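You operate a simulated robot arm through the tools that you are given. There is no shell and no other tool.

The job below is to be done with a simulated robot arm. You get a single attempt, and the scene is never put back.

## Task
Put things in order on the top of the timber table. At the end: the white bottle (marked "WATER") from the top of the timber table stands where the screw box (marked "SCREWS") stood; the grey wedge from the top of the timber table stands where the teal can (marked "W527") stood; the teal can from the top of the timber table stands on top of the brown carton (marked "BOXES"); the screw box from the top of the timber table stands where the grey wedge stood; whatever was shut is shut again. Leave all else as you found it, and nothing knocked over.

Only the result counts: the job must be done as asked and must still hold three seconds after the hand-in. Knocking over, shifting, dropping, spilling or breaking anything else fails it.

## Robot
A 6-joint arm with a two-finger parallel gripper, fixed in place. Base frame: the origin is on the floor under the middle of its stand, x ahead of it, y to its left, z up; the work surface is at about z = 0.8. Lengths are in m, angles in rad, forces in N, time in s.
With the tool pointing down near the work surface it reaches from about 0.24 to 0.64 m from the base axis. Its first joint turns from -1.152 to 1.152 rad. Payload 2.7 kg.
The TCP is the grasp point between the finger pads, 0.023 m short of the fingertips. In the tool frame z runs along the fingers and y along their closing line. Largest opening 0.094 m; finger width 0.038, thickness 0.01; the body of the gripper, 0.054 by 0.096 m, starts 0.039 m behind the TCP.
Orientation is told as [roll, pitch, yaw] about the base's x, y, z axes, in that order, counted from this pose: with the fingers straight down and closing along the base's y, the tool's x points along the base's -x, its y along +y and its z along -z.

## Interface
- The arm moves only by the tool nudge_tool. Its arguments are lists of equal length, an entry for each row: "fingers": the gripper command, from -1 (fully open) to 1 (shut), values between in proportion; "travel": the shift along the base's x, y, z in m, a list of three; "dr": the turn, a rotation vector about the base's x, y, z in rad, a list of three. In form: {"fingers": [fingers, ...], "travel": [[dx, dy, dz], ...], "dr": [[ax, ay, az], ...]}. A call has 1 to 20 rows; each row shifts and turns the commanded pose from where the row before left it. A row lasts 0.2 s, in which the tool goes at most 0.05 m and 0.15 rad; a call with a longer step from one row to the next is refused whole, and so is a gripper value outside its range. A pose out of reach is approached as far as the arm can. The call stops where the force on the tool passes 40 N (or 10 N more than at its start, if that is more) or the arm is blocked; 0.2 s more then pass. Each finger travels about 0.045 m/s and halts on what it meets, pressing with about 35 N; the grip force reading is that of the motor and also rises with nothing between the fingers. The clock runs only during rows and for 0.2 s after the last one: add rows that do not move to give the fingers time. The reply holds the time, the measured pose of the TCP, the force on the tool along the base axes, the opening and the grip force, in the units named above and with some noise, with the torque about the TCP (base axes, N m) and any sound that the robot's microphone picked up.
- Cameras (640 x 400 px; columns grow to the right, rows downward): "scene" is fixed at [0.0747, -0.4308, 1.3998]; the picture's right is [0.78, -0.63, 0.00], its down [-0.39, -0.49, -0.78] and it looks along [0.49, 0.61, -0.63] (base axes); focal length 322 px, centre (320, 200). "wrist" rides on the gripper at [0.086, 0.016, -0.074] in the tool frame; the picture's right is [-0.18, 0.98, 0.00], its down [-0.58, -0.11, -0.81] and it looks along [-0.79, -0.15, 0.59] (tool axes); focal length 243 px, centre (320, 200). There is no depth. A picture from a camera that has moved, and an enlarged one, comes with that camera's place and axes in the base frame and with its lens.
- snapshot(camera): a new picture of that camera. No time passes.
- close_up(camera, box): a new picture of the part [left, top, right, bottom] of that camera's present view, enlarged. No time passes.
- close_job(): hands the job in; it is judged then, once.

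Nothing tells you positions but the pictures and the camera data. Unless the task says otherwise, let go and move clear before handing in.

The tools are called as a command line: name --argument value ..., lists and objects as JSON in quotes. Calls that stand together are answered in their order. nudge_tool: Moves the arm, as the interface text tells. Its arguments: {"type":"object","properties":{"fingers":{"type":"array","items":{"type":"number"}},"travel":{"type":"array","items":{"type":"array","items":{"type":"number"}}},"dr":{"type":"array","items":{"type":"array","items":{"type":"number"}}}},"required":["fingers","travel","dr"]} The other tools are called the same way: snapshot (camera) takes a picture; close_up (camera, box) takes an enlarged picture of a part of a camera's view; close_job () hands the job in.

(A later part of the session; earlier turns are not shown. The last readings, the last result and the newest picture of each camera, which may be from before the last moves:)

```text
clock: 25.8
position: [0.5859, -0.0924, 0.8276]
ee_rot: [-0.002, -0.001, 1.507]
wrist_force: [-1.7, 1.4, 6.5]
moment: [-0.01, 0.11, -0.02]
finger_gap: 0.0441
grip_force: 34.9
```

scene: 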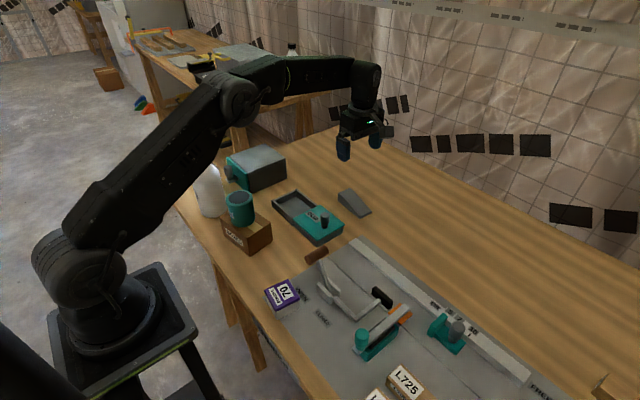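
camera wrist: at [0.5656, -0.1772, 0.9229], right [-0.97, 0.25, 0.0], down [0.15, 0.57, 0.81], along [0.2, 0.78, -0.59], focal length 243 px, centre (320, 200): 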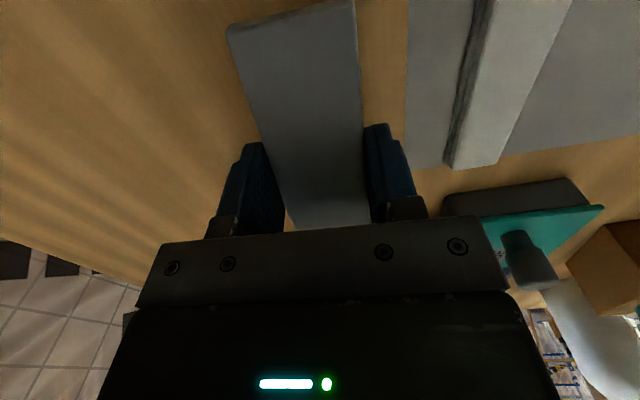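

The wedge touches the table with about 6 N. I'll open partially, to 60 mm, to stay clear of the plate, then rise.

nudge_tool --fingers '[-0.1, -0.25, -0.28, -0.28, -0.28, -0.28, -0.28]' --travel '[[0, 0, 0], [0, 0, 0], [0, 0, 0], [0, 0, 0.02], [0, 0, 0.04], [0, 0, 0.05], [0, 0, 0]]' --dr '[[0, 0, 0], [0, 0, 0], [0, 0, 0], [0, 0, 0], [0, 0, 0], [0, 0, 0], [0, 0, 0]]'

snapshot --camera "wrist"

close_up --camera "scene" --box '[330, 180, 474, 270]'

```text
clock: 27.4
position: [0.5842, -0.0928, 0.9382]
ee_rot: [0.0, 0.0, 1.508]
wrist_force: [-0.1, -0.1, 0.4]
moment: [0.01, 0.02, -0.03]
finger_gap: 0.0601
grip_force: 0.1
```

```text
taken
camera wrist: at [0.5635, -0.1768, 1.0127], right [-0.97, 0.25, 0.0], down [0.15, 0.57, 0.81], along [0.2, 0.78, -0.59], focal length 243 px, centre (320, 200)
```

wrist: 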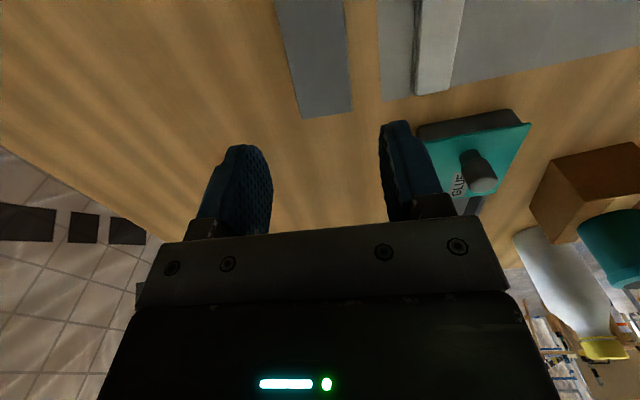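

```text
4.44 times, centred on (402, 225) of scene
camera zoom: at [0.0746, -0.4308, 1.3998], right [0.78, -0.63, 0.0], down [-0.39, -0.49, -0.78], along [0.49, 0.61, -0.63], focal length 1433 px, centre (-44, 89)
```

zoom: 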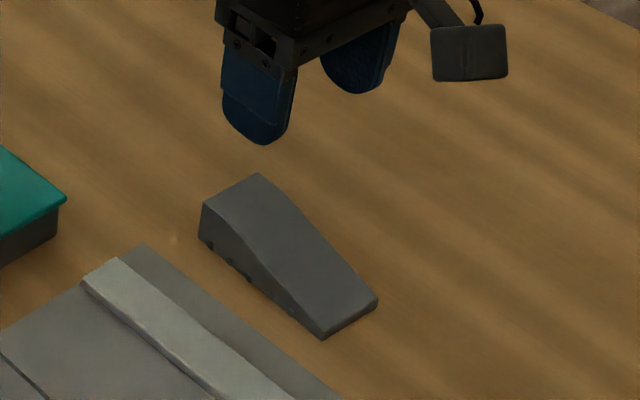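

The wedge is placed with its centre at about (0.585, -0.099). Now I rise, turn the gripper back to match the screw box (yaw -0.14) and move above it at (0.261, -0.079).

nudge_tool --fingers '[-0.28, -0.28, -1, -1, -1, -1, -1, -1, -1, -1, -1, -1, -1, -1, -1]' --travel '[[0, 0, 0.045], [0, 0, 0.045], [-0.02695, 0.0012, 0], [-0.02695, 0.0012, 0], [-0.02695, 0.0012, 0], [-0.02695, 0.0012, 0], [-0.02695, 0.0012, 0], [-0.02695, 0.0012, 0], [-0.02695, 0.0012, 0], [-0.02695, 0.0012, 0], [-0.02695, 0.0012, 0], [-0.02695, 0.0012, 0], [-0.02695, 0.0012, 0], [-0.02695, 0.0012, 0], [0, 0, 0]]' --dr '[[0, 0, 0], [0, 0, 0], [0, 0, -0.1372], [0, 0, -0.1372], [0, 0, -0.1372], [0, 0, -0.1372], [0, 0, -0.1372], [0, 0, -0.1372], [0, 0, -0.1372], [0, 0, -0.1372], [0, 0, -0.1372], [0, 0, -0.1372], [0, 0, -0.1372], [0, 0, -0.1372], [0, 0, 0]]'

snapshot --camera "wrist"

snapshot --camera "scene"

```text
clock: 30.6
position: [0.2595, -0.077, 1.0261]
ee_rot: [0.0, -0.001, -0.142]
wrist_force: [-0.1, -0.4, 0.6]
moment: [0.02, 0.02, -0.03]
finger_gap: 0.0941
grip_force: 0.0
```

```text
taken
camera wrist: at [0.177, -0.0481, 1.1006], right [0.32, 0.95, 0.0], down [0.56, -0.19, 0.81], along [0.76, -0.26, -0.59], focal length 243 px, centre (320, 200)
```

wrist: 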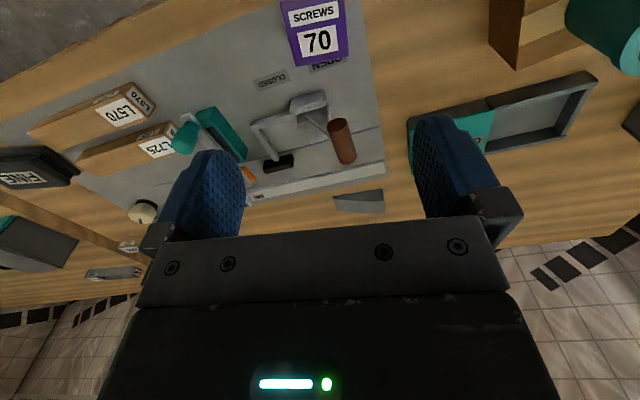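

```text
taken
```

scene: 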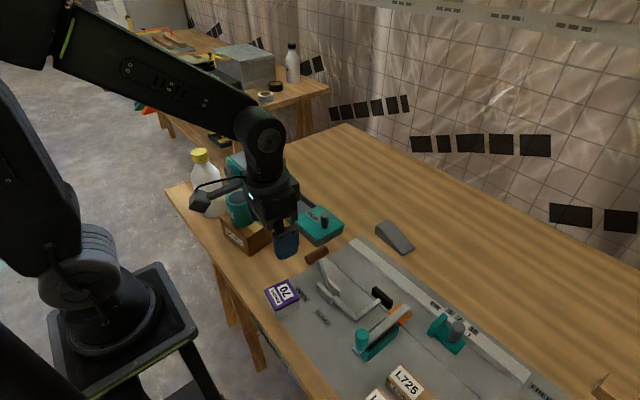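

close_up --camera "wrist" --box '[240, 0, 400, 100]'

close_up --camera "scene" --box '[250, 270, 314, 310]'

```text
4.00 times, centred on (320, 50) of wrist
camera zoom: at [0.177, -0.0481, 1.1006], right [0.32, 0.95, 0.0], down [0.56, -0.19, 0.81], along [0.76, -0.26, -0.59], focal length 970 px, centre (320, 800)
```

zoom: 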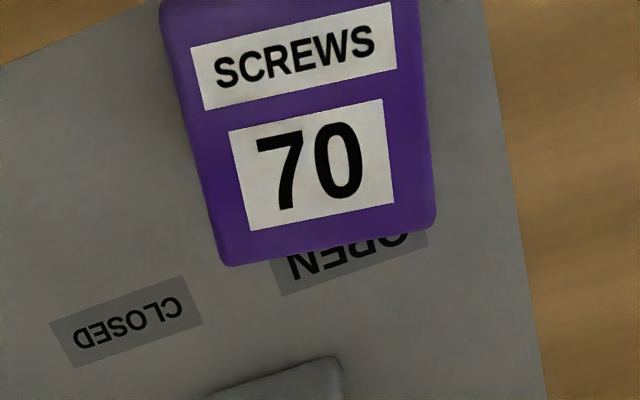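

```text
10.00 times, centred on (282, 290) of scene
camera zoom: at [0.0746, -0.4308, 1.3998], right [0.78, -0.63, 0.0], down [-0.39, -0.49, -0.78], along [0.49, 0.61, -0.63], focal length 3225 px, centre (700, -700)
```

zoom: 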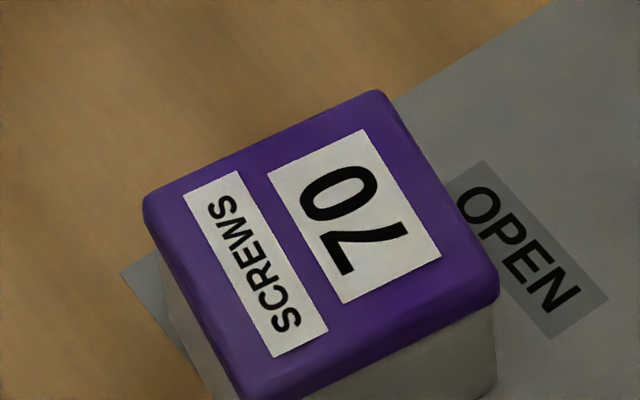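

I want to know the screw box's base height and whether the lid overhangs, so I'll look closer at its lower part and at the plate edge.

close_up --camera "scene" --box '[258, 282, 322, 322]'

close_up --camera "scene" --box '[258, 300, 354, 360]'

```text
10.00 times, centred on (290, 302) of scene
camera zoom: at [0.0746, -0.4308, 1.3998], right [0.78, -0.63, 0.0], down [-0.39, -0.49, -0.78], along [0.49, 0.61, -0.63], focal length 3225 px, centre (620, -820)
```

zoom: 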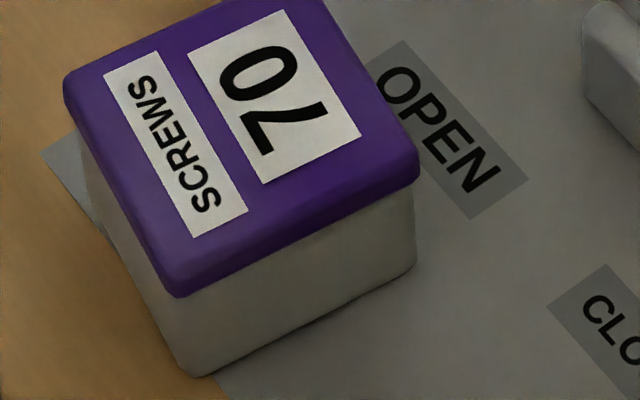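

```text
6.67 times, centred on (306, 330) of scene
camera zoom: at [0.0746, -0.4308, 1.3998], right [0.78, -0.63, 0.0], down [-0.39, -0.49, -0.78], along [0.49, 0.61, -0.63], focal length 2150 px, centre (413, -667)
```

zoom: 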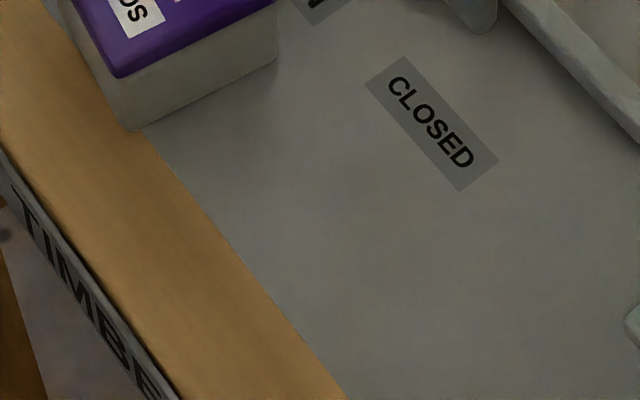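

The box is about 36 mm tall with a slightly overhanging lid, and the plate is very thin. Its centre is at (0.261, -0.079), yaw ≈ -0.135. I'll descend around it with the fingers open.

nudge_tool --fingers '[-1, -1, -1, -1, -1, -1, -1, -1]' --travel '[[0.0015, -0.002, -0.03], [0, 0, -0.04], [0, 0, -0.04], [0, 0, -0.04], [0, 0, -0.03], [0, 0, -0.01], [0, 0, -0.003], [0, 0, 0]]' --dr '[[0, 0, 0.004], [0, 0, 0], [0, 0, 0], [0, 0, 0], [0, 0, 0], [0, 0, 0], [0, 0, 0], [0, 0, 0]]'

snapshot --camera "wrist"

close_up --camera "scene" --box '[226, 250, 354, 330]'

```text
clock: 32.4
position: [0.2632, -0.0804, 0.8343]
ee_rot: [0.0, 0.001, -0.134]
wrist_force: [0.7, 0.0, -1.0]
moment: [0.01, 0.01, 0.0]
finger_gap: 0.0941
grip_force: 0.1
```

```text
taken
camera wrist: at [0.1805, -0.053, 0.909], right [0.31, 0.95, 0.0], down [0.56, -0.19, 0.81], along [0.77, -0.25, -0.59], focal length 243 px, centre (320, 200)
```

wrist: 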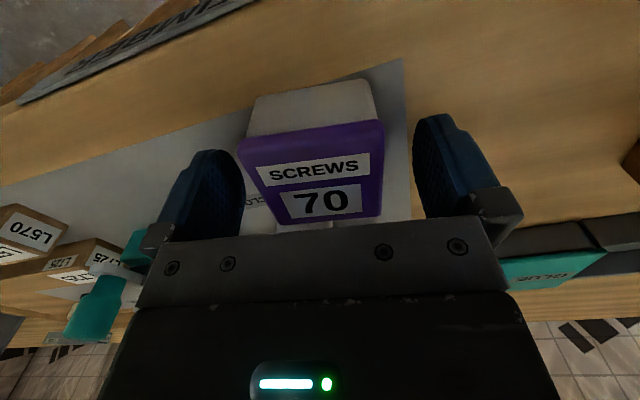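

```text
5.00 times, centred on (290, 290) of scene
camera zoom: at [0.0747, -0.4308, 1.3998], right [0.78, -0.63, 0.0], down [-0.39, -0.49, -0.78], along [0.49, 0.61, -0.63], focal length 1612 px, centre (470, -250)
```

zoom: 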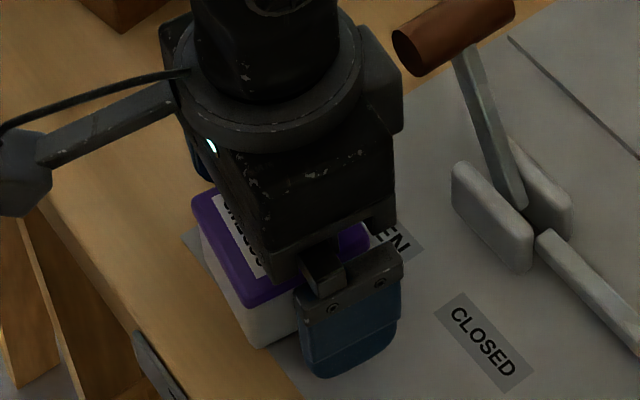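

close_up --camera "wrist" --box '[200, 70, 440, 220]'

```text
2.67 times, centred on (320, 145) of wrist
camera zoom: at [0.1805, -0.053, 0.909], right [0.31, 0.95, 0.0], down [0.56, -0.19, 0.81], along [0.77, -0.25, -0.59], focal length 647 px, centre (320, 347)
```

zoom: 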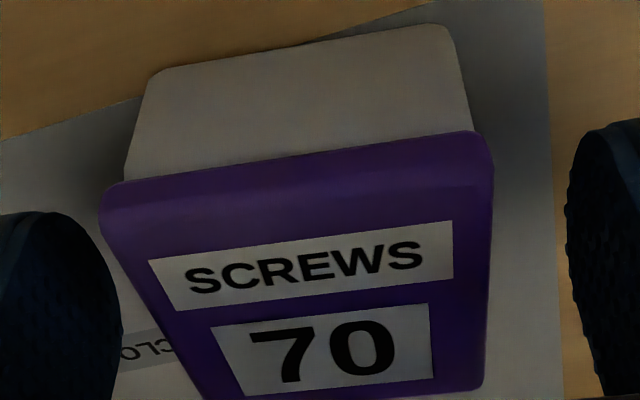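

The box is centred between the fingers. I'll lower 4 mm and close gently.

nudge_tool --fingers '[-1, -1, -0.3, 0, 0.5, 1, 1, 1]' --travel '[[-0.0015, 0.001, -0.004], [0, 0, 0], [0, 0, 0], [0, 0, 0], [0, 0, 0], [0, 0, 0], [0, 0, 0], [0, 0, 0]]' --dr '[[0, 0, 0], [0, 0, 0], [0, 0, 0], [0, 0, 0], [0, 0, 0], [0, 0, 0], [0, 0, 0], [0, 0, 0]]'

close_up --camera "wrist" --box '[200, 70, 440, 220]'

close_up --camera "scene" --box '[226, 250, 354, 330]'

```text
clock: 34.2
position: [0.2614, -0.0802, 0.8302]
ee_rot: [-0.001, 0.0, -0.137]
wrist_force: [-1.2, 0.2, 2.1]
moment: [0.15, 0.05, 0.03]
finger_gap: 0.056
grip_force: 34.8
```

```text
2.67 times, centred on (320, 145) of wrist
camera zoom: at [0.1788, -0.0522, 0.9052], right [0.32, 0.95, 0.0], down [0.56, -0.19, 0.81], along [0.77, -0.25, -0.59], focal length 647 px, centre (320, 347)
```

zoom: 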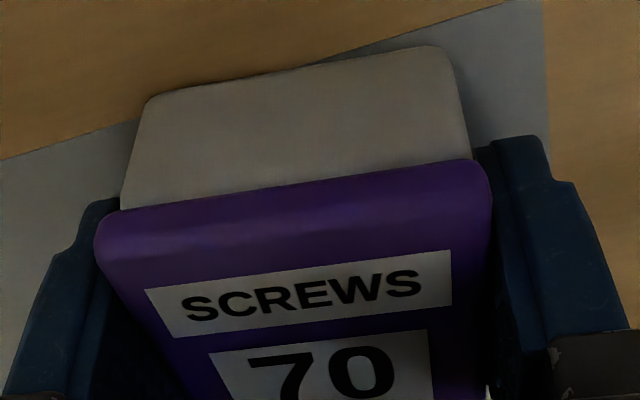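

```text
5.00 times, centred on (290, 290) of scene
camera zoom: at [0.0746, -0.4308, 1.3998], right [0.78, -0.63, 0.0], down [-0.39, -0.49, -0.78], along [0.49, 0.61, -0.63], focal length 1612 px, centre (470, -250)
```

zoom: 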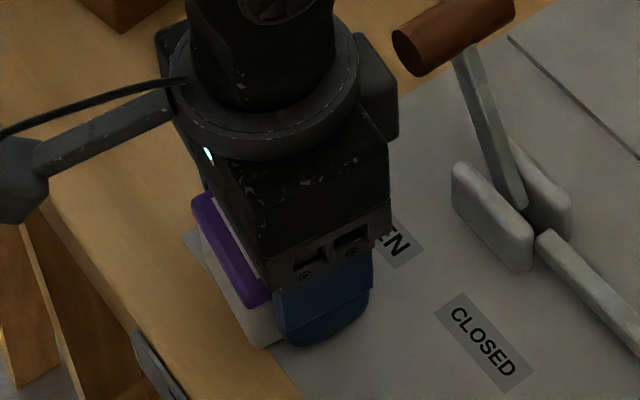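

The grip is on the lid at 56 mm. I'll lift only 6 mm and check whether the body comes with it.

nudge_tool --fingers '[1, 1, 1, 1]' --travel '[[0, 0, 0.002], [0, 0, 0.002], [0, 0, 0.002], [0, 0, 0]]' --dr '[[0, 0, 0], [0, 0, 0], [0, 0, 0], [0, 0, 0]]'

close_up --camera "wrist" --box '[200, 70, 440, 220]'

close_up --camera "scene" --box '[246, 275, 326, 325]'

```text
clock: 35.2
position: [0.2608, -0.0801, 0.8348]
ee_rot: [0.0, 0.001, -0.135]
wrist_force: [-0.1, 0.3, -3.1]
moment: [0.0, -0.01, 0.0]
finger_gap: 0.0557
grip_force: 35.2
```

```text
2.67 times, centred on (320, 145) of wrist
camera zoom: at [0.178, -0.0525, 0.9112], right [0.32, 0.95, 0.0], down [0.56, -0.19, 0.81], along [0.76, -0.25, -0.59], focal length 647 px, centre (320, 347)
```

zoom: 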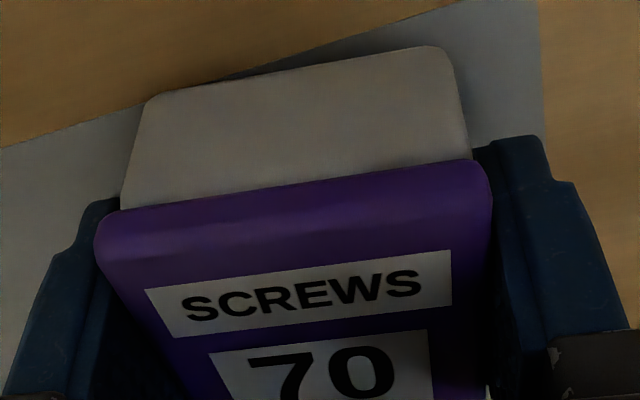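

```text
8.00 times, centred on (286, 300) of scene
camera zoom: at [0.0747, -0.4308, 1.3998], right [0.78, -0.63, 0.0], down [-0.39, -0.49, -0.78], along [0.49, 0.61, -0.63], focal length 2580 px, centre (592, -600)
```

zoom: 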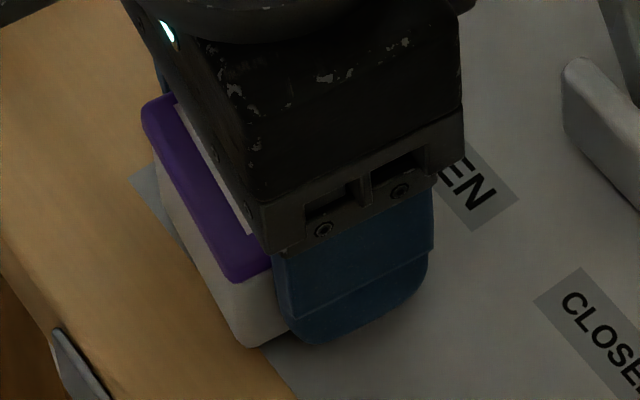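

The body lifts together with the lid at about 0.3 kg, and it stays shut. I'll raise it and carry it over the clamps to the wedge's old spot at (0.6005, 0.064).

nudge_tool --fingers '[1, 1, 1, 1, 1, 1, 1, 1, 1, 1, 1, 1, 1, 1, 1, 1, 1]' --travel '[[0, 0, 0.015], [0, 0, 0.035], [0, 0, 0.045], [0, 0, 0.05], [0, 0, 0.05], [0.034, 0.0144, 0], [0.034, 0.0144, 0], [0.034, 0.0144, 0], [0.034, 0.0144, 0], [0.034, 0.0144, 0], [0.034, 0.0144, 0], [0.034, 0.0144, 0], [0.034, 0.0144, 0], [0.034, 0.0144, 0], [0.034, 0.0144, 0], [0, 0, 0], [0, 0, 0]]' --dr '[[0, 0, 0], [0, 0, 0], [0, 0, 0], [0, 0, 0], [0, 0, 0], [0, 0, 0.007], [0, 0, 0.007], [0, 0, 0.007], [0, 0, 0.007], [0, 0, 0.007], [0, 0, 0.007], [0, 0, 0.007], [0, 0, 0.007], [0, 0, 0.007], [0, 0, 0.007], [0, 0, 0], [0, 0, 0]]'

snapshot --camera "wrist"

snapshot --camera "scene"

```text
clock: 38.8
position: [0.6007, 0.064, 1.0274]
ee_rot: [-0.002, 0.0, -0.066]
wrist_force: [0.6, 0.4, -1.8]
moment: [0.03, -0.01, -0.01]
finger_gap: 0.056
grip_force: 35.2
```

```text
taken
camera wrist: at [0.5168, 0.0866, 1.1036], right [0.25, 0.97, 0.0], down [0.57, -0.15, 0.81], along [0.78, -0.2, -0.59], focal length 243 px, centre (320, 200)
```

wrist: 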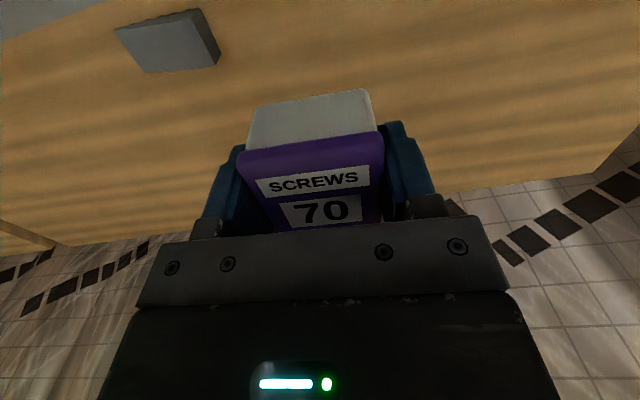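

```text
taken
```

scene: 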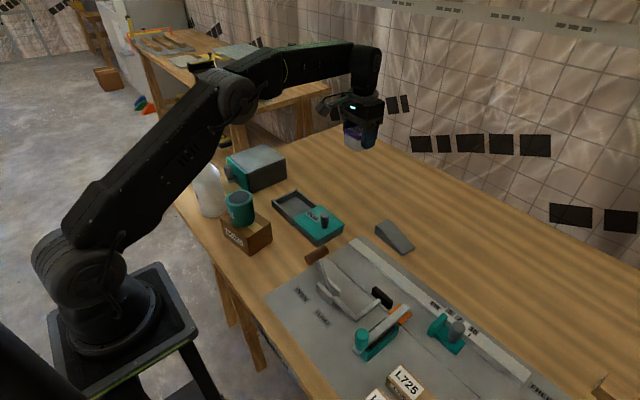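

The box is over the target spot. I'll lower it to just above the table.

nudge_tool --fingers '[1, 1, 1, 1, 1, 1, 1]' --travel '[[0, 0, -0.03], [0, 0, -0.045], [0, 0, -0.045], [0, 0, -0.04], [0, 0, -0.02], [0, 0, -0.01], [0, 0, 0]]' --dr '[[0, 0, 0], [0, 0, 0], [0, 0, 0], [0, 0, 0], [0, 0, 0], [0, 0, 0], [0, 0, 0]]'

close_up --camera "scene" --box '[290, 150, 418, 230]'

snapshot --camera "wrist"

```text
clock: 40.4
position: [0.6014, 0.0644, 0.84]
ee_rot: [0.0, -0.001, -0.068]
wrist_force: [0.7, -0.6, -2.5]
moment: [0.02, -0.03, 0.0]
finger_gap: 0.0555
grip_force: 35.3
```

```text
5.00 times, centred on (354, 190) of scene
camera zoom: at [0.0747, -0.4308, 1.3998], right [0.78, -0.63, 0.0], down [-0.39, -0.49, -0.78], along [0.49, 0.61, -0.63], focal length 1612 px, centre (150, 250)
```

zoom: 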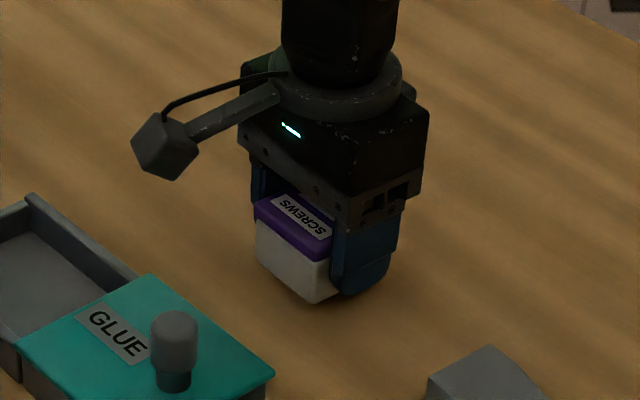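

```text
taken
camera wrist: at [0.5166, 0.0868, 0.9155], right [0.25, 0.97, 0.0], down [0.57, -0.15, 0.81], along [0.78, -0.2, -0.59], focal length 243 px, centre (320, 200)
```

wrist: 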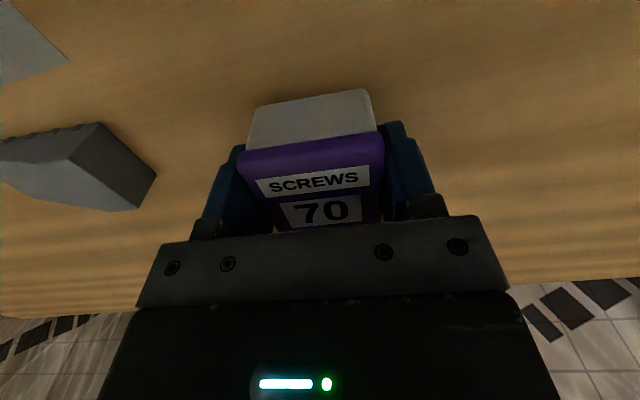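

nudge_tool --fingers '[1, 1, 1, 1]' --travel '[[0, 0, -0.005], [0, 0, -0.002], [0, 0, -0.0015], [0, 0, 0]]' --dr '[[0, 0, 0], [0, 0, 0], [0, 0, 0], [0, 0, 0]]'

```text
clock: 41.4
position: [0.6007, 0.0646, 0.8325]
ee_rot: [-0.001, 0.0, -0.066]
wrist_force: [0.9, -0.4, -4.0]
moment: [0.02, -0.04, -0.01]
finger_gap: 0.0555
grip_force: 34.9
```

The box hasn't touched the table yet, so I'll keep lowering in small steps.

nudge_tool --fingers '[1, 1]' --travel '[[0, 0, -0.002], [0, 0, 0]]' --dr '[[0, 0, 0], [0, 0, 0]]'

```text
clock: 42.0
position: [0.6025, 0.0646, 0.8311]
ee_rot: [-0.001, 0.0, -0.065]
wrist_force: [-0.4, 0.5, -3.4]
moment: [0.01, -0.02, -0.02]
finger_gap: 0.0557
grip_force: 34.9
```

nudge_tool --fingers '[1, 1]' --travel '[[0, 0, -0.002], [0, 0, 0]]' --dr '[[0, 0, 0], [0, 0, 0]]'

```text
clock: 42.6
position: [0.6011, 0.0641, 0.8306]
ee_rot: [-0.001, -0.002, -0.064]
wrist_force: [-2.9, -0.6, 9.5]
moment: [0.34, 0.39, 0.08]
finger_gap: 0.0556
grip_force: 34.9
```

Contact at about 9.5 N. I'll release gently and rise.

nudge_tool --fingers '[-0.3, -0.5, -0.65, -0.65, -0.65, -0.65, -0.65, -0.65]' --travel '[[0, 0, 0], [0, 0, 0], [0, 0, 0], [0, 0, 0.02], [0, 0, 0.04], [0, 0, 0.05], [0, 0, 0.05], [0, 0, 0]]' --dr '[[0, 0, 0], [0, 0, 0], [0, 0, 0], [0, 0, 0], [0, 0, 0], [0, 0, 0], [0, 0, 0], [0, 0, 0]]'

snapshot --camera "wrist"

close_up --camera "scene" --box '[320, 170, 448, 250]'

close_up --camera "scene" --box '[246, 265, 342, 325]'

close_up --camera "scene" --box '[170, 130, 298, 260]'

```text
clock: 44.4
position: [0.6023, 0.0638, 0.9882]
ee_rot: [0.0, 0.0, -0.066]
wrist_force: [-1.2, 0.4, -0.7]
moment: [-0.01, 0.0, -0.02]
finger_gap: 0.0778
grip_force: 0.0
```

```text
taken
camera wrist: at [0.517, 0.0863, 1.0647], right [0.25, 0.97, 0.0], down [0.57, -0.15, 0.81], along [0.78, -0.2, -0.59], focal length 243 px, centre (320, 200)
```

wrist: 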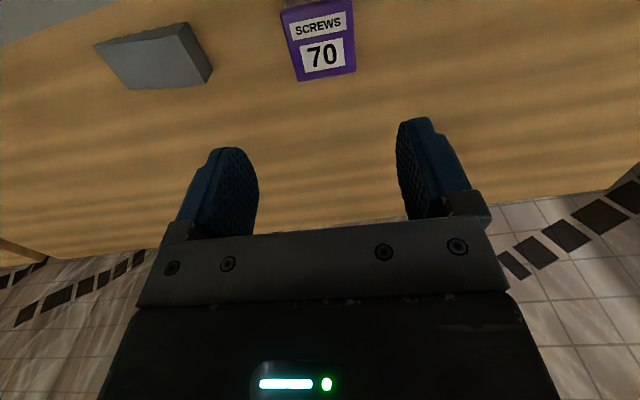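

```text
5.00 times, centred on (384, 210) of scene
camera zoom: at [0.0746, -0.4308, 1.3998], right [0.78, -0.63, 0.0], down [-0.39, -0.49, -0.78], along [0.49, 0.61, -0.63], focal length 1612 px, centre (0, 150)
```

zoom: 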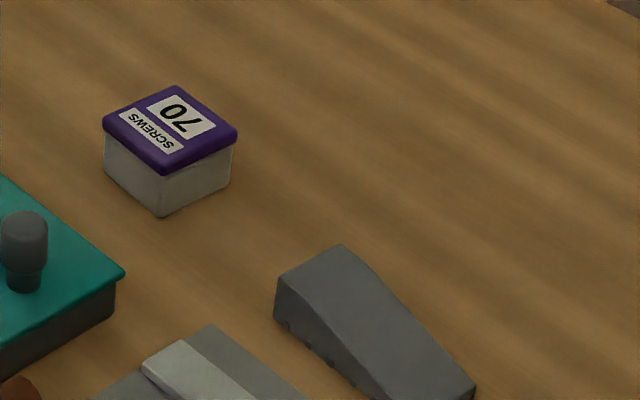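

```text
6.67 times, centred on (294, 295) of scene
camera zoom: at [0.0746, -0.4308, 1.3998], right [0.78, -0.63, 0.0], down [-0.39, -0.49, -0.78], along [0.49, 0.61, -0.63], focal length 2150 px, centre (493, -433)
```

zoom: 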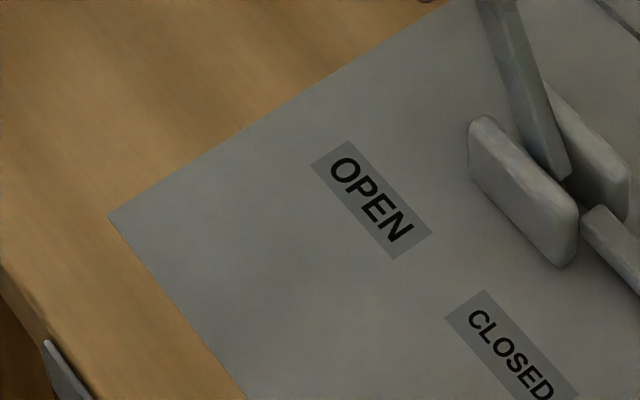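

```text
3.08 times, centred on (234, 195) of scene
camera zoom: at [0.0746, -0.4308, 1.3998], right [0.78, -0.63, 0.0], down [-0.39, -0.49, -0.78], along [0.49, 0.61, -0.63], focal length 992 px, centre (585, 215)
```

zoom: 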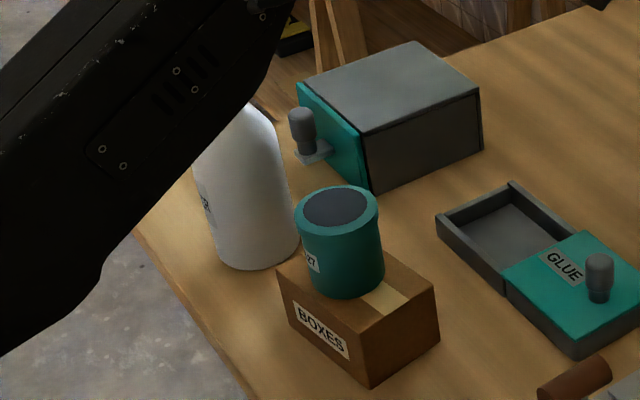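

The screw box stands at about (0.602, 0.064), still shut, and the plate turns out to be almost flat. Next is the bottle at about (0.278, 0.307), so I'll move high above it with the gripper turned radially.

nudge_tool --fingers '[-1, -1, -1, -1, -1, -1, -1, -1, -1, -1, -1, -1, -1, -1]' --travel '[[0, 0, 0.047], [0, 0, 0.047], [0, 0, 0.047], [-0.0325, 0.0243, 0], [-0.0325, 0.0243, 0], [-0.0325, 0.0243, 0], [-0.0325, 0.0243, 0], [-0.0325, 0.0243, 0], [-0.0325, 0.0243, 0], [-0.0325, 0.0243, 0], [-0.0325, 0.0243, 0], [-0.0325, 0.0243, 0], [-0.0325, 0.0243, 0], [0, 0, 0]]' --dr '[[0, 0, 0], [0, 0, 0], [0, 0, 0], [0, 0, 0.09], [0, 0, 0.09], [0, 0, 0.09], [0, 0, 0.09], [0, 0, 0.09], [0, 0, 0.09], [0, 0, 0.09], [0, 0, 0.09], [0, 0, 0.09], [0, 0, 0.09], [0, 0, 0]]'

snapshot --camera "wrist"

snapshot --camera "scene"

```text
clock: 47.4
position: [0.3856, 0.3355, 1.1708]
ee_rot: [0.0, 0.0, 0.836]
wrist_force: [-0.4, 0.4, 0.8]
moment: [-0.02, -0.03, -0.02]
finger_gap: 0.094
grip_force: 0.0
out of reach, approached as far as the arm can: row 3, 4, 5, 6, 7, 8, 9
```

```text
taken
camera wrist: at [0.3169, 0.2831, 1.2471], right [-0.61, 0.8, 0.0], down [0.47, 0.36, 0.81], along [0.64, 0.49, -0.59], focal length 243 px, centre (320, 200)
```

wrist: 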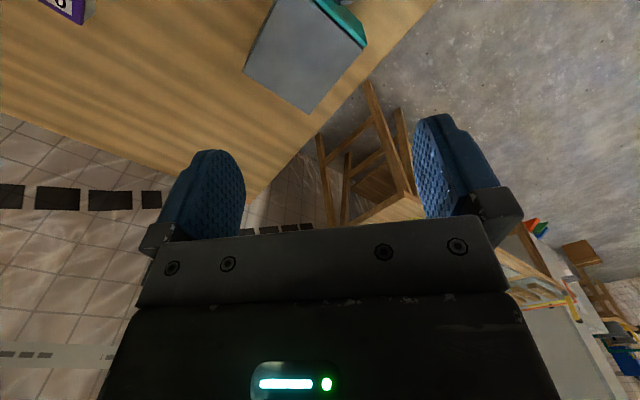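

```text
taken
```

scene: 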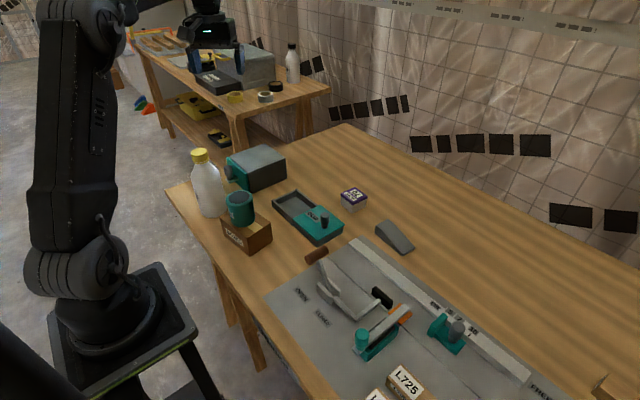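

Some rows were clipped at the edge of the reach, and the tool is now at (0.386, 0.336, 1.171). I'll check that it is steady there before going on.

nudge_tool --fingers '[-1]' --travel '[[0, 0, 0]]' --dr '[[0, 0, 0]]'

```text
clock: 47.8
position: [0.3874, 0.3365, 1.1711]
ee_rot: [0.0, 0.0, 0.833]
wrist_force: [-0.4, -0.2, 1.1]
moment: [-0.01, -0.02, -0.01]
finger_gap: 0.0941
grip_force: 0.0
```

Steady. Moving now to above the bottle at z ≈ 1.13.

nudge_tool --fingers '[-1, -1, -1, -1, -1]' --travel '[[-0.0275, -0.0074, -0.01], [-0.0275, -0.0074, -0.01], [-0.0275, -0.0074, -0.01], [-0.0275, -0.0074, -0.01], [0, 0, 0]]' --dr '[[0, 0, 0], [0, 0, 0], [0, 0, 0], [0, 0, 0], [0, 0, 0]]'

snapshot --camera "wrist"

close_up --camera "scene" --box '[150, 80, 310, 220]'

```text
clock: 49.0
position: [0.2755, 0.3078, 1.1312]
ee_rot: [0.0, 0.0, 0.833]
wrist_force: [-1.1, 0.4, -0.1]
moment: [-0.03, 0.02, 0.01]
finger_gap: 0.094
grip_force: 0.1
```

```text
taken
camera wrist: at [0.2062, 0.2549, 1.2069], right [-0.6, 0.8, 0.0], down [0.47, 0.36, 0.81], along [0.64, 0.49, -0.59], focal length 243 px, centre (320, 200)
```

wrist: 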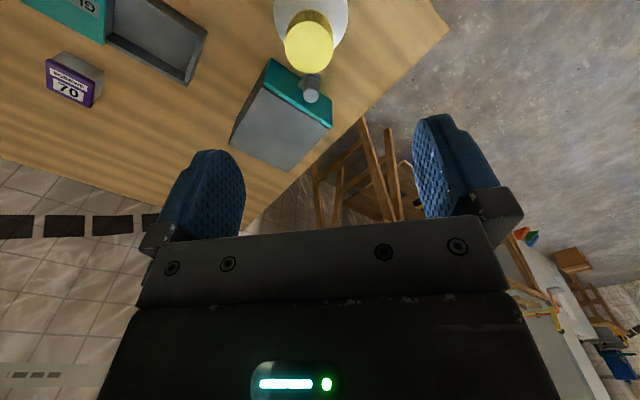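

```text
2.86 times, centred on (230, 150) of scene
camera zoom: at [0.0746, -0.4308, 1.3998], right [0.78, -0.63, 0.0], down [-0.39, -0.49, -0.78], along [0.49, 0.61, -0.63], focal length 921 px, centre (577, 343)
```

zoom: 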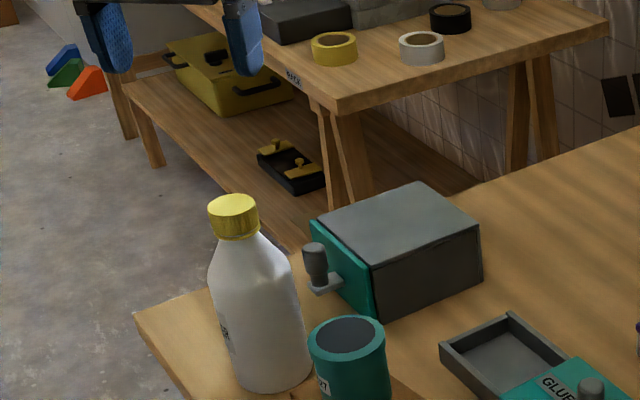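

close_up --camera "wrist" --box '[230, 0, 390, 100]'

close_up --camera "scene" --box '[170, 135, 250, 225]'

```text
4.00 times, centred on (310, 50) of wrist
camera zoom: at [0.2062, 0.2549, 1.2069], right [-0.6, 0.8, 0.0], down [0.47, 0.36, 0.81], along [0.64, 0.49, -0.59], focal length 970 px, centre (360, 800)
```

zoom: 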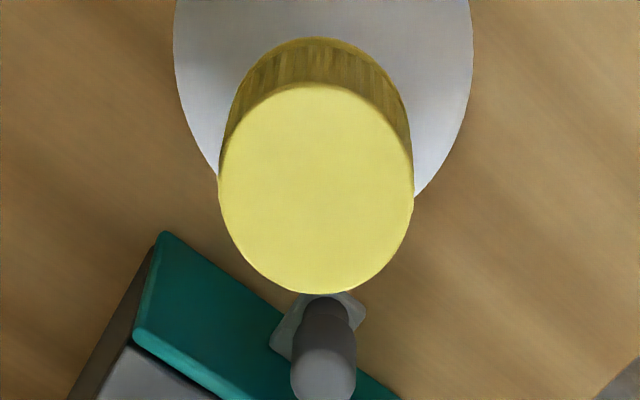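

```text
4.44 times, centred on (210, 180) of scene
camera zoom: at [0.0746, -0.4308, 1.3998], right [0.78, -0.63, 0.0], down [-0.39, -0.49, -0.78], along [0.49, 0.61, -0.63], focal length 1433 px, centre (809, 289)
```

zoom: 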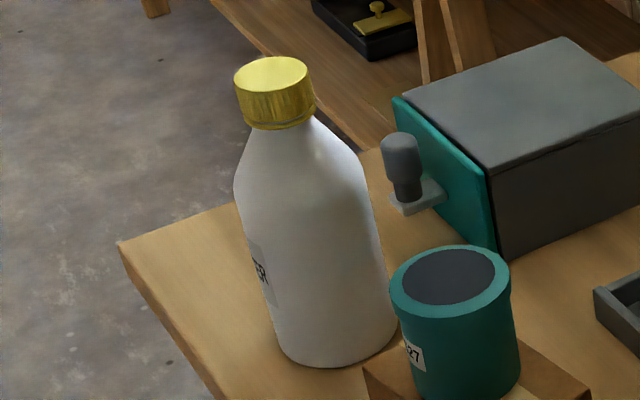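

Triangulating the cap gives its top centre at (0.2795, 0.2996, 0.991), about 40 mm across and 28 mm tall. I'll centre over it and descend with the fingertips still above the shoulder.

nudge_tool --fingers '[-1, -1, -1, -1, -1]' --travel '[[0.004, -0.0082, 0], [0, 0, -0.04], [0, 0, -0.04], [0, 0, -0.02], [0, 0, 0]]' --dr '[[0, 0, 0], [0, 0, 0], [0, 0, 0], [0, 0, 0], [0, 0, 0]]'

snapshot --camera "wrist"

close_up --camera "scene" --box '[150, 110, 278, 190]'

```text
clock: 50.2
position: [0.2787, 0.2997, 1.0316]
ee_rot: [0.001, 0.001, 0.835]
wrist_force: [-0.2, -0.5, -0.1]
moment: [0.0, 0.0, 0.0]
finger_gap: 0.094
grip_force: 0.0
```

```text
taken
camera wrist: at [0.21, 0.247, 1.1057], right [-0.61, 0.8, 0.0], down [0.47, 0.36, 0.81], along [0.64, 0.49, -0.59], focal length 243 px, centre (320, 200)
```

wrist: 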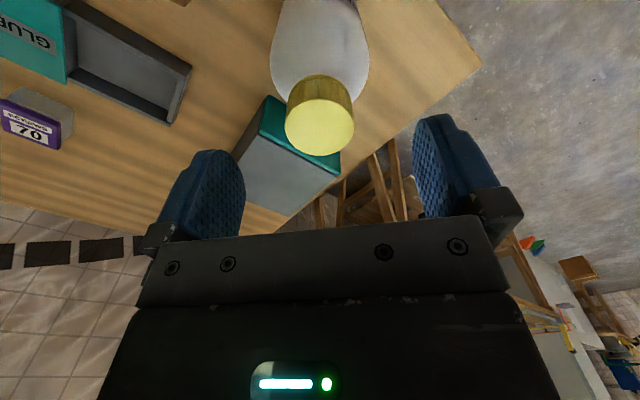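

```text
5.00 times, centred on (214, 150) of scene
camera zoom: at [0.0747, -0.4308, 1.3998], right [0.78, -0.63, 0.0], down [-0.39, -0.49, -0.78], along [0.49, 0.61, -0.63], focal length 1612 px, centre (850, 450)
```

zoom: 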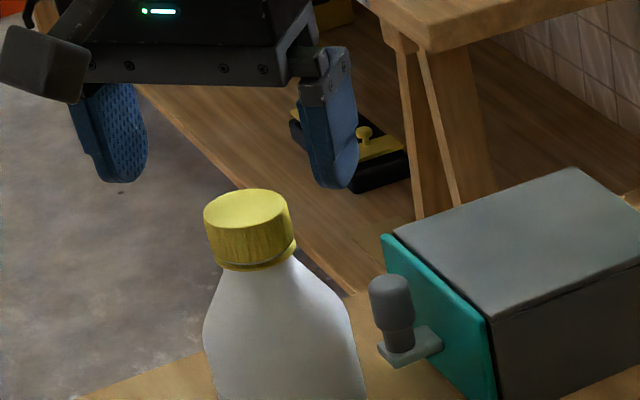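

The cap is well centred between the fingers. I'll descend to z ≈ 0.987 and close on it.

nudge_tool --fingers '[-1, -1, -1]' --travel '[[0, 0, -0.03], [0, 0, -0.0145], [0, 0, 0]]' --dr '[[0, 0, 0], [0, 0, 0], [0, 0, 0]]'

snapshot --camera "wrist"

close_up --camera "scene" --box '[150, 110, 278, 190]'

```text
clock: 51.0
position: [0.2813, 0.2998, 0.9856]
ee_rot: [0.001, 0.0, 0.833]
wrist_force: [-0.8, 0.4, -0.5]
moment: [-0.02, -0.01, -0.01]
finger_gap: 0.0941
grip_force: 0.0
```

```text
taken
camera wrist: at [0.2112, 0.2461, 1.0616], right [-0.6, 0.8, 0.0], down [0.47, 0.36, 0.81], along [0.64, 0.49, -0.59], focal length 243 px, centre (320, 200)
```

wrist: 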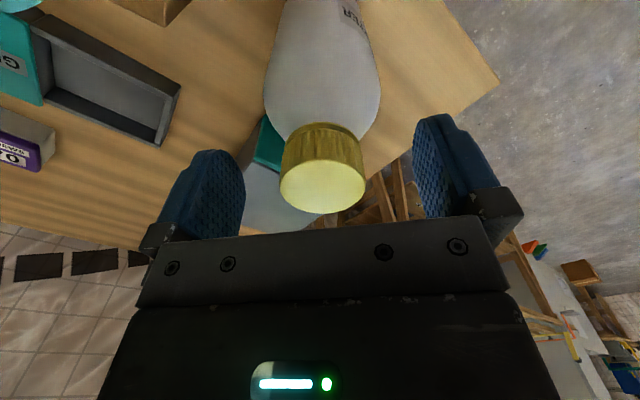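

```text
5.00 times, centred on (214, 150) of scene
camera zoom: at [0.0747, -0.4308, 1.3998], right [0.78, -0.63, 0.0], down [-0.39, -0.49, -0.78], along [0.49, 0.61, -0.63], focal length 1612 px, centre (850, 450)
```

zoom: 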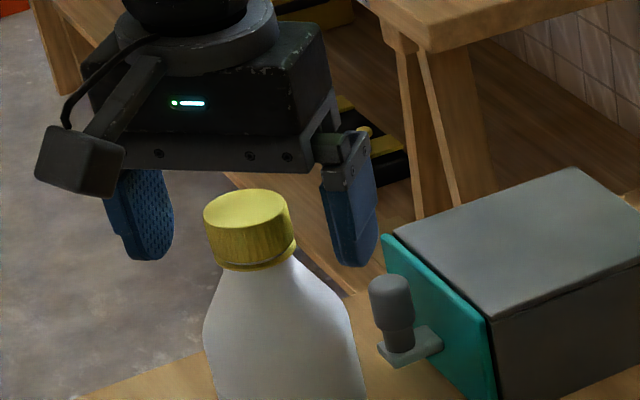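

The fingertips are level with the bottom of the cap. I'll raise 2 mm for safety and close.

nudge_tool --fingers '[-1, -0.3, 0, 0.2, 0.5, 1, 1, 1, 1]' --travel '[[0, 0, 0.002], [0, 0, 0], [0, 0, 0], [0, 0, 0], [0, 0, 0], [0, 0, 0], [0, 0, 0], [0, 0, 0], [0, 0, 0]]' --dr '[[0, 0, 0], [0, 0, 0], [0, 0, 0], [0, 0, 0], [0, 0, 0], [0, 0, 0], [0, 0, 0], [0, 0, 0], [0, 0, 0]]'

snapshot --camera "wrist"

close_up --camera "scene" --box '[150, 110, 278, 190]'

```text
clock: 53.0
position: [0.28, 0.2986, 0.9895]
ee_rot: [0.001, -0.001, 0.834]
wrist_force: [-1.7, 0.7, 0.7]
moment: [0.13, 0.13, 0.02]
finger_gap: 0.0381
grip_force: 35.2
```

```text
taken
camera wrist: at [0.2105, 0.2458, 1.0639], right [-0.61, 0.8, 0.0], down [0.47, 0.36, 0.81], along [0.64, 0.49, -0.59], focal length 243 px, centre (320, 200)
```

wrist: 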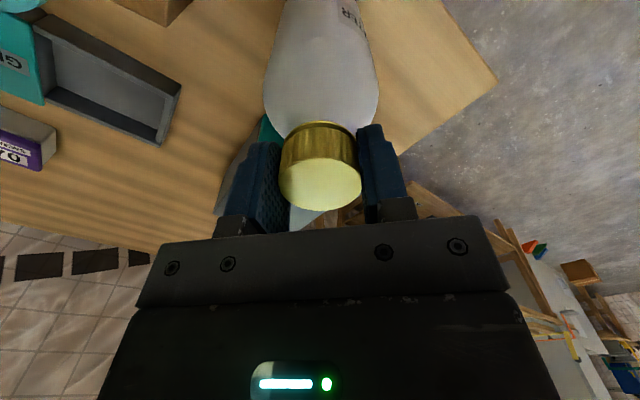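

```text
5.00 times, centred on (214, 150) of scene
camera zoom: at [0.0746, -0.4308, 1.3998], right [0.78, -0.63, 0.0], down [-0.39, -0.49, -0.78], along [0.49, 0.61, -0.63], focal length 1612 px, centre (850, 450)
```

zoom: 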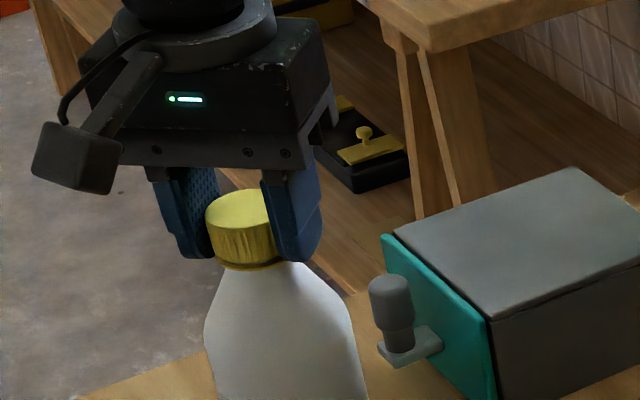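

The cap is gripped at a 38 mm opening. I'll lift slowly by 10 mm to see whether the whole bottle follows.

nudge_tool --fingers '[1, 1, 1, 1, 1]' --travel '[[0, 0, 0.002], [0, 0, 0.003], [0, 0, 0.003], [0, 0, 0.002], [0, 0, 0]]' --dr '[[0, 0, 0], [0, 0, 0], [0, 0, 0], [0, 0, 0], [0, 0, 0]]'

snapshot --camera "wrist"

close_up --camera "scene" --box '[150, 130, 278, 230]'

```text
clock: 54.2
position: [0.2792, 0.2993, 0.9986]
ee_rot: [0.0, 0.0, 0.834]
wrist_force: [0.2, -0.2, -4.7]
moment: [0.0, 0.01, 0.01]
finger_gap: 0.038
grip_force: 34.9
```

```text
taken
camera wrist: at [0.2103, 0.2462, 1.074], right [-0.61, 0.8, 0.0], down [0.47, 0.36, 0.81], along [0.64, 0.49, -0.59], focal length 243 px, centre (320, 200)
```

wrist: 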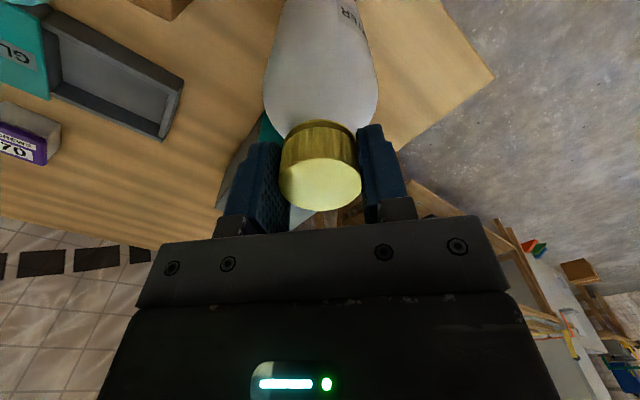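

```text
4.00 times, centred on (214, 180) of scene
camera zoom: at [0.0747, -0.4308, 1.3998], right [0.78, -0.63, 0.0], down [-0.39, -0.49, -0.78], along [0.49, 0.61, -0.63], focal length 1290 px, centre (744, 280)
```

zoom: 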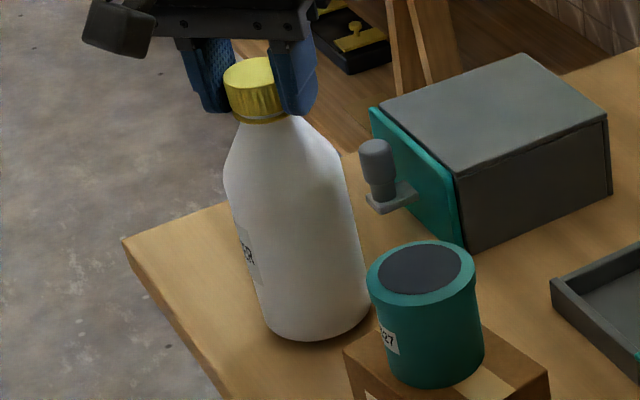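

The whole bottle follows at about 0.45 kg. I'll raise it straight up to TCP z ≈ 1.17 so its base clears the can on the carton.

nudge_tool --fingers '[1, 1, 1, 1, 1, 1, 1]' --travel '[[0, 0, 0.015], [0, 0, 0.03], [0, 0, 0.035], [0, 0, 0.035], [0, 0, 0.035], [0, 0, 0.025], [0, 0, 0]]' --dr '[[0, 0, 0], [0, 0, 0], [0, 0, 0], [0, 0, 0], [0, 0, 0], [0, 0, 0], [0, 0, 0]]'

snapshot --camera "wrist"

snapshot --camera "scene"

```text
clock: 55.8
position: [0.2799, 0.299, 1.1757]
ee_rot: [0.001, -0.001, 0.834]
wrist_force: [0.1, 0.0, -5.7]
moment: [0.0, 0.0, -0.03]
finger_gap: 0.0379
grip_force: 35.4
```

```text
taken
camera wrist: at [0.2099, 0.2459, 1.2503], right [-0.61, 0.8, 0.0], down [0.47, 0.36, 0.81], along [0.64, 0.49, -0.59], focal length 243 px, centre (320, 200)
```

wrist: 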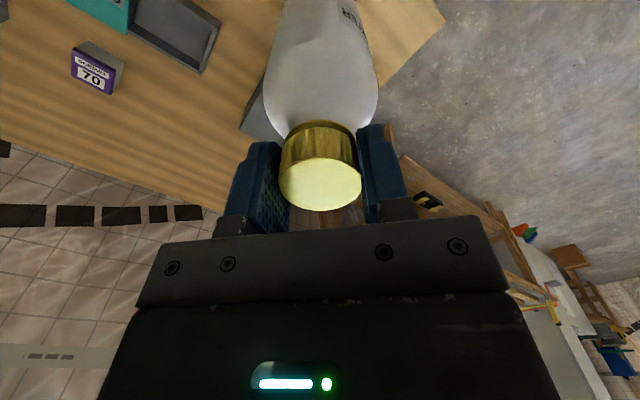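

```text
taken
```

scene: 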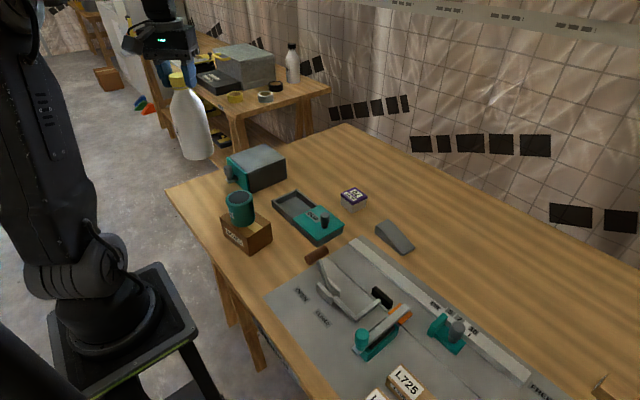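

The bottle's base is now at about z = 0.99. I'll carry it around the outside of the can and over the tray, toward the screw box's old spot, turning the gripper back as it goes.

nudge_tool --fingers '[1, 1, 1, 1, 1, 1, 1, 1, 1, 1, 1]' --travel '[[0.02, -0.0267, 0], [0.02, -0.0267, 0], [0.02, -0.0267, 0], [0.02, -0.0267, 0], [0.02, -0.0267, 0], [0.02, -0.0267, 0], [-0.005, -0.035, 0], [-0.005, -0.035, 0], [-0.005, -0.035, 0], [-0.005, -0.035, 0], [0, 0, 0]]' --dr '[[0, 0, -0.06], [0, 0, -0.06], [0, 0, -0.06], [0, 0, -0.06], [0, 0, -0.06], [0, 0, -0.06], [0, 0, -0.06], [0, 0, -0.06], [0, 0, -0.06], [0, 0, -0.06], [0, 0, 0]]'

snapshot --camera "scene"

snapshot --camera "wrist"

```text
clock: 58.2
position: [0.3788, -0.0014, 1.1766]
ee_rot: [-0.001, -0.001, 0.236]
wrist_force: [0.5, -0.3, -4.8]
moment: [0.01, 0.01, -0.02]
finger_gap: 0.0379
grip_force: 35.1
```

```text
taken
```

scene: 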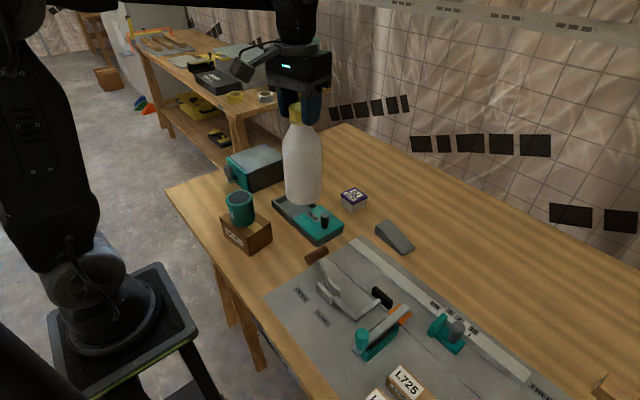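

```text
taken
camera wrist: at [0.2919, -0.0047, 1.2513], right [-0.05, 1.0, 0.0], down [0.59, 0.03, 0.81], along [0.81, 0.04, -0.59], focal length 243 px, centre (320, 200)
```

wrist: 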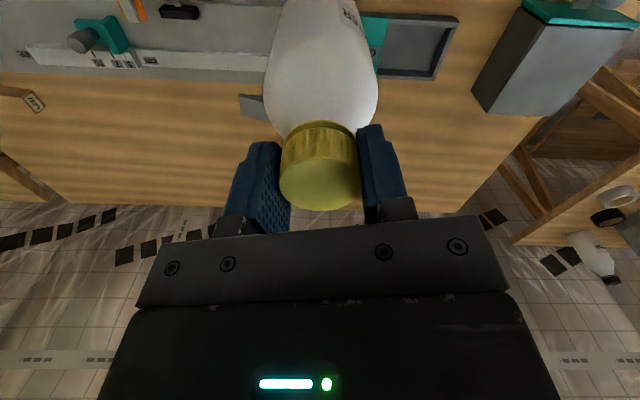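

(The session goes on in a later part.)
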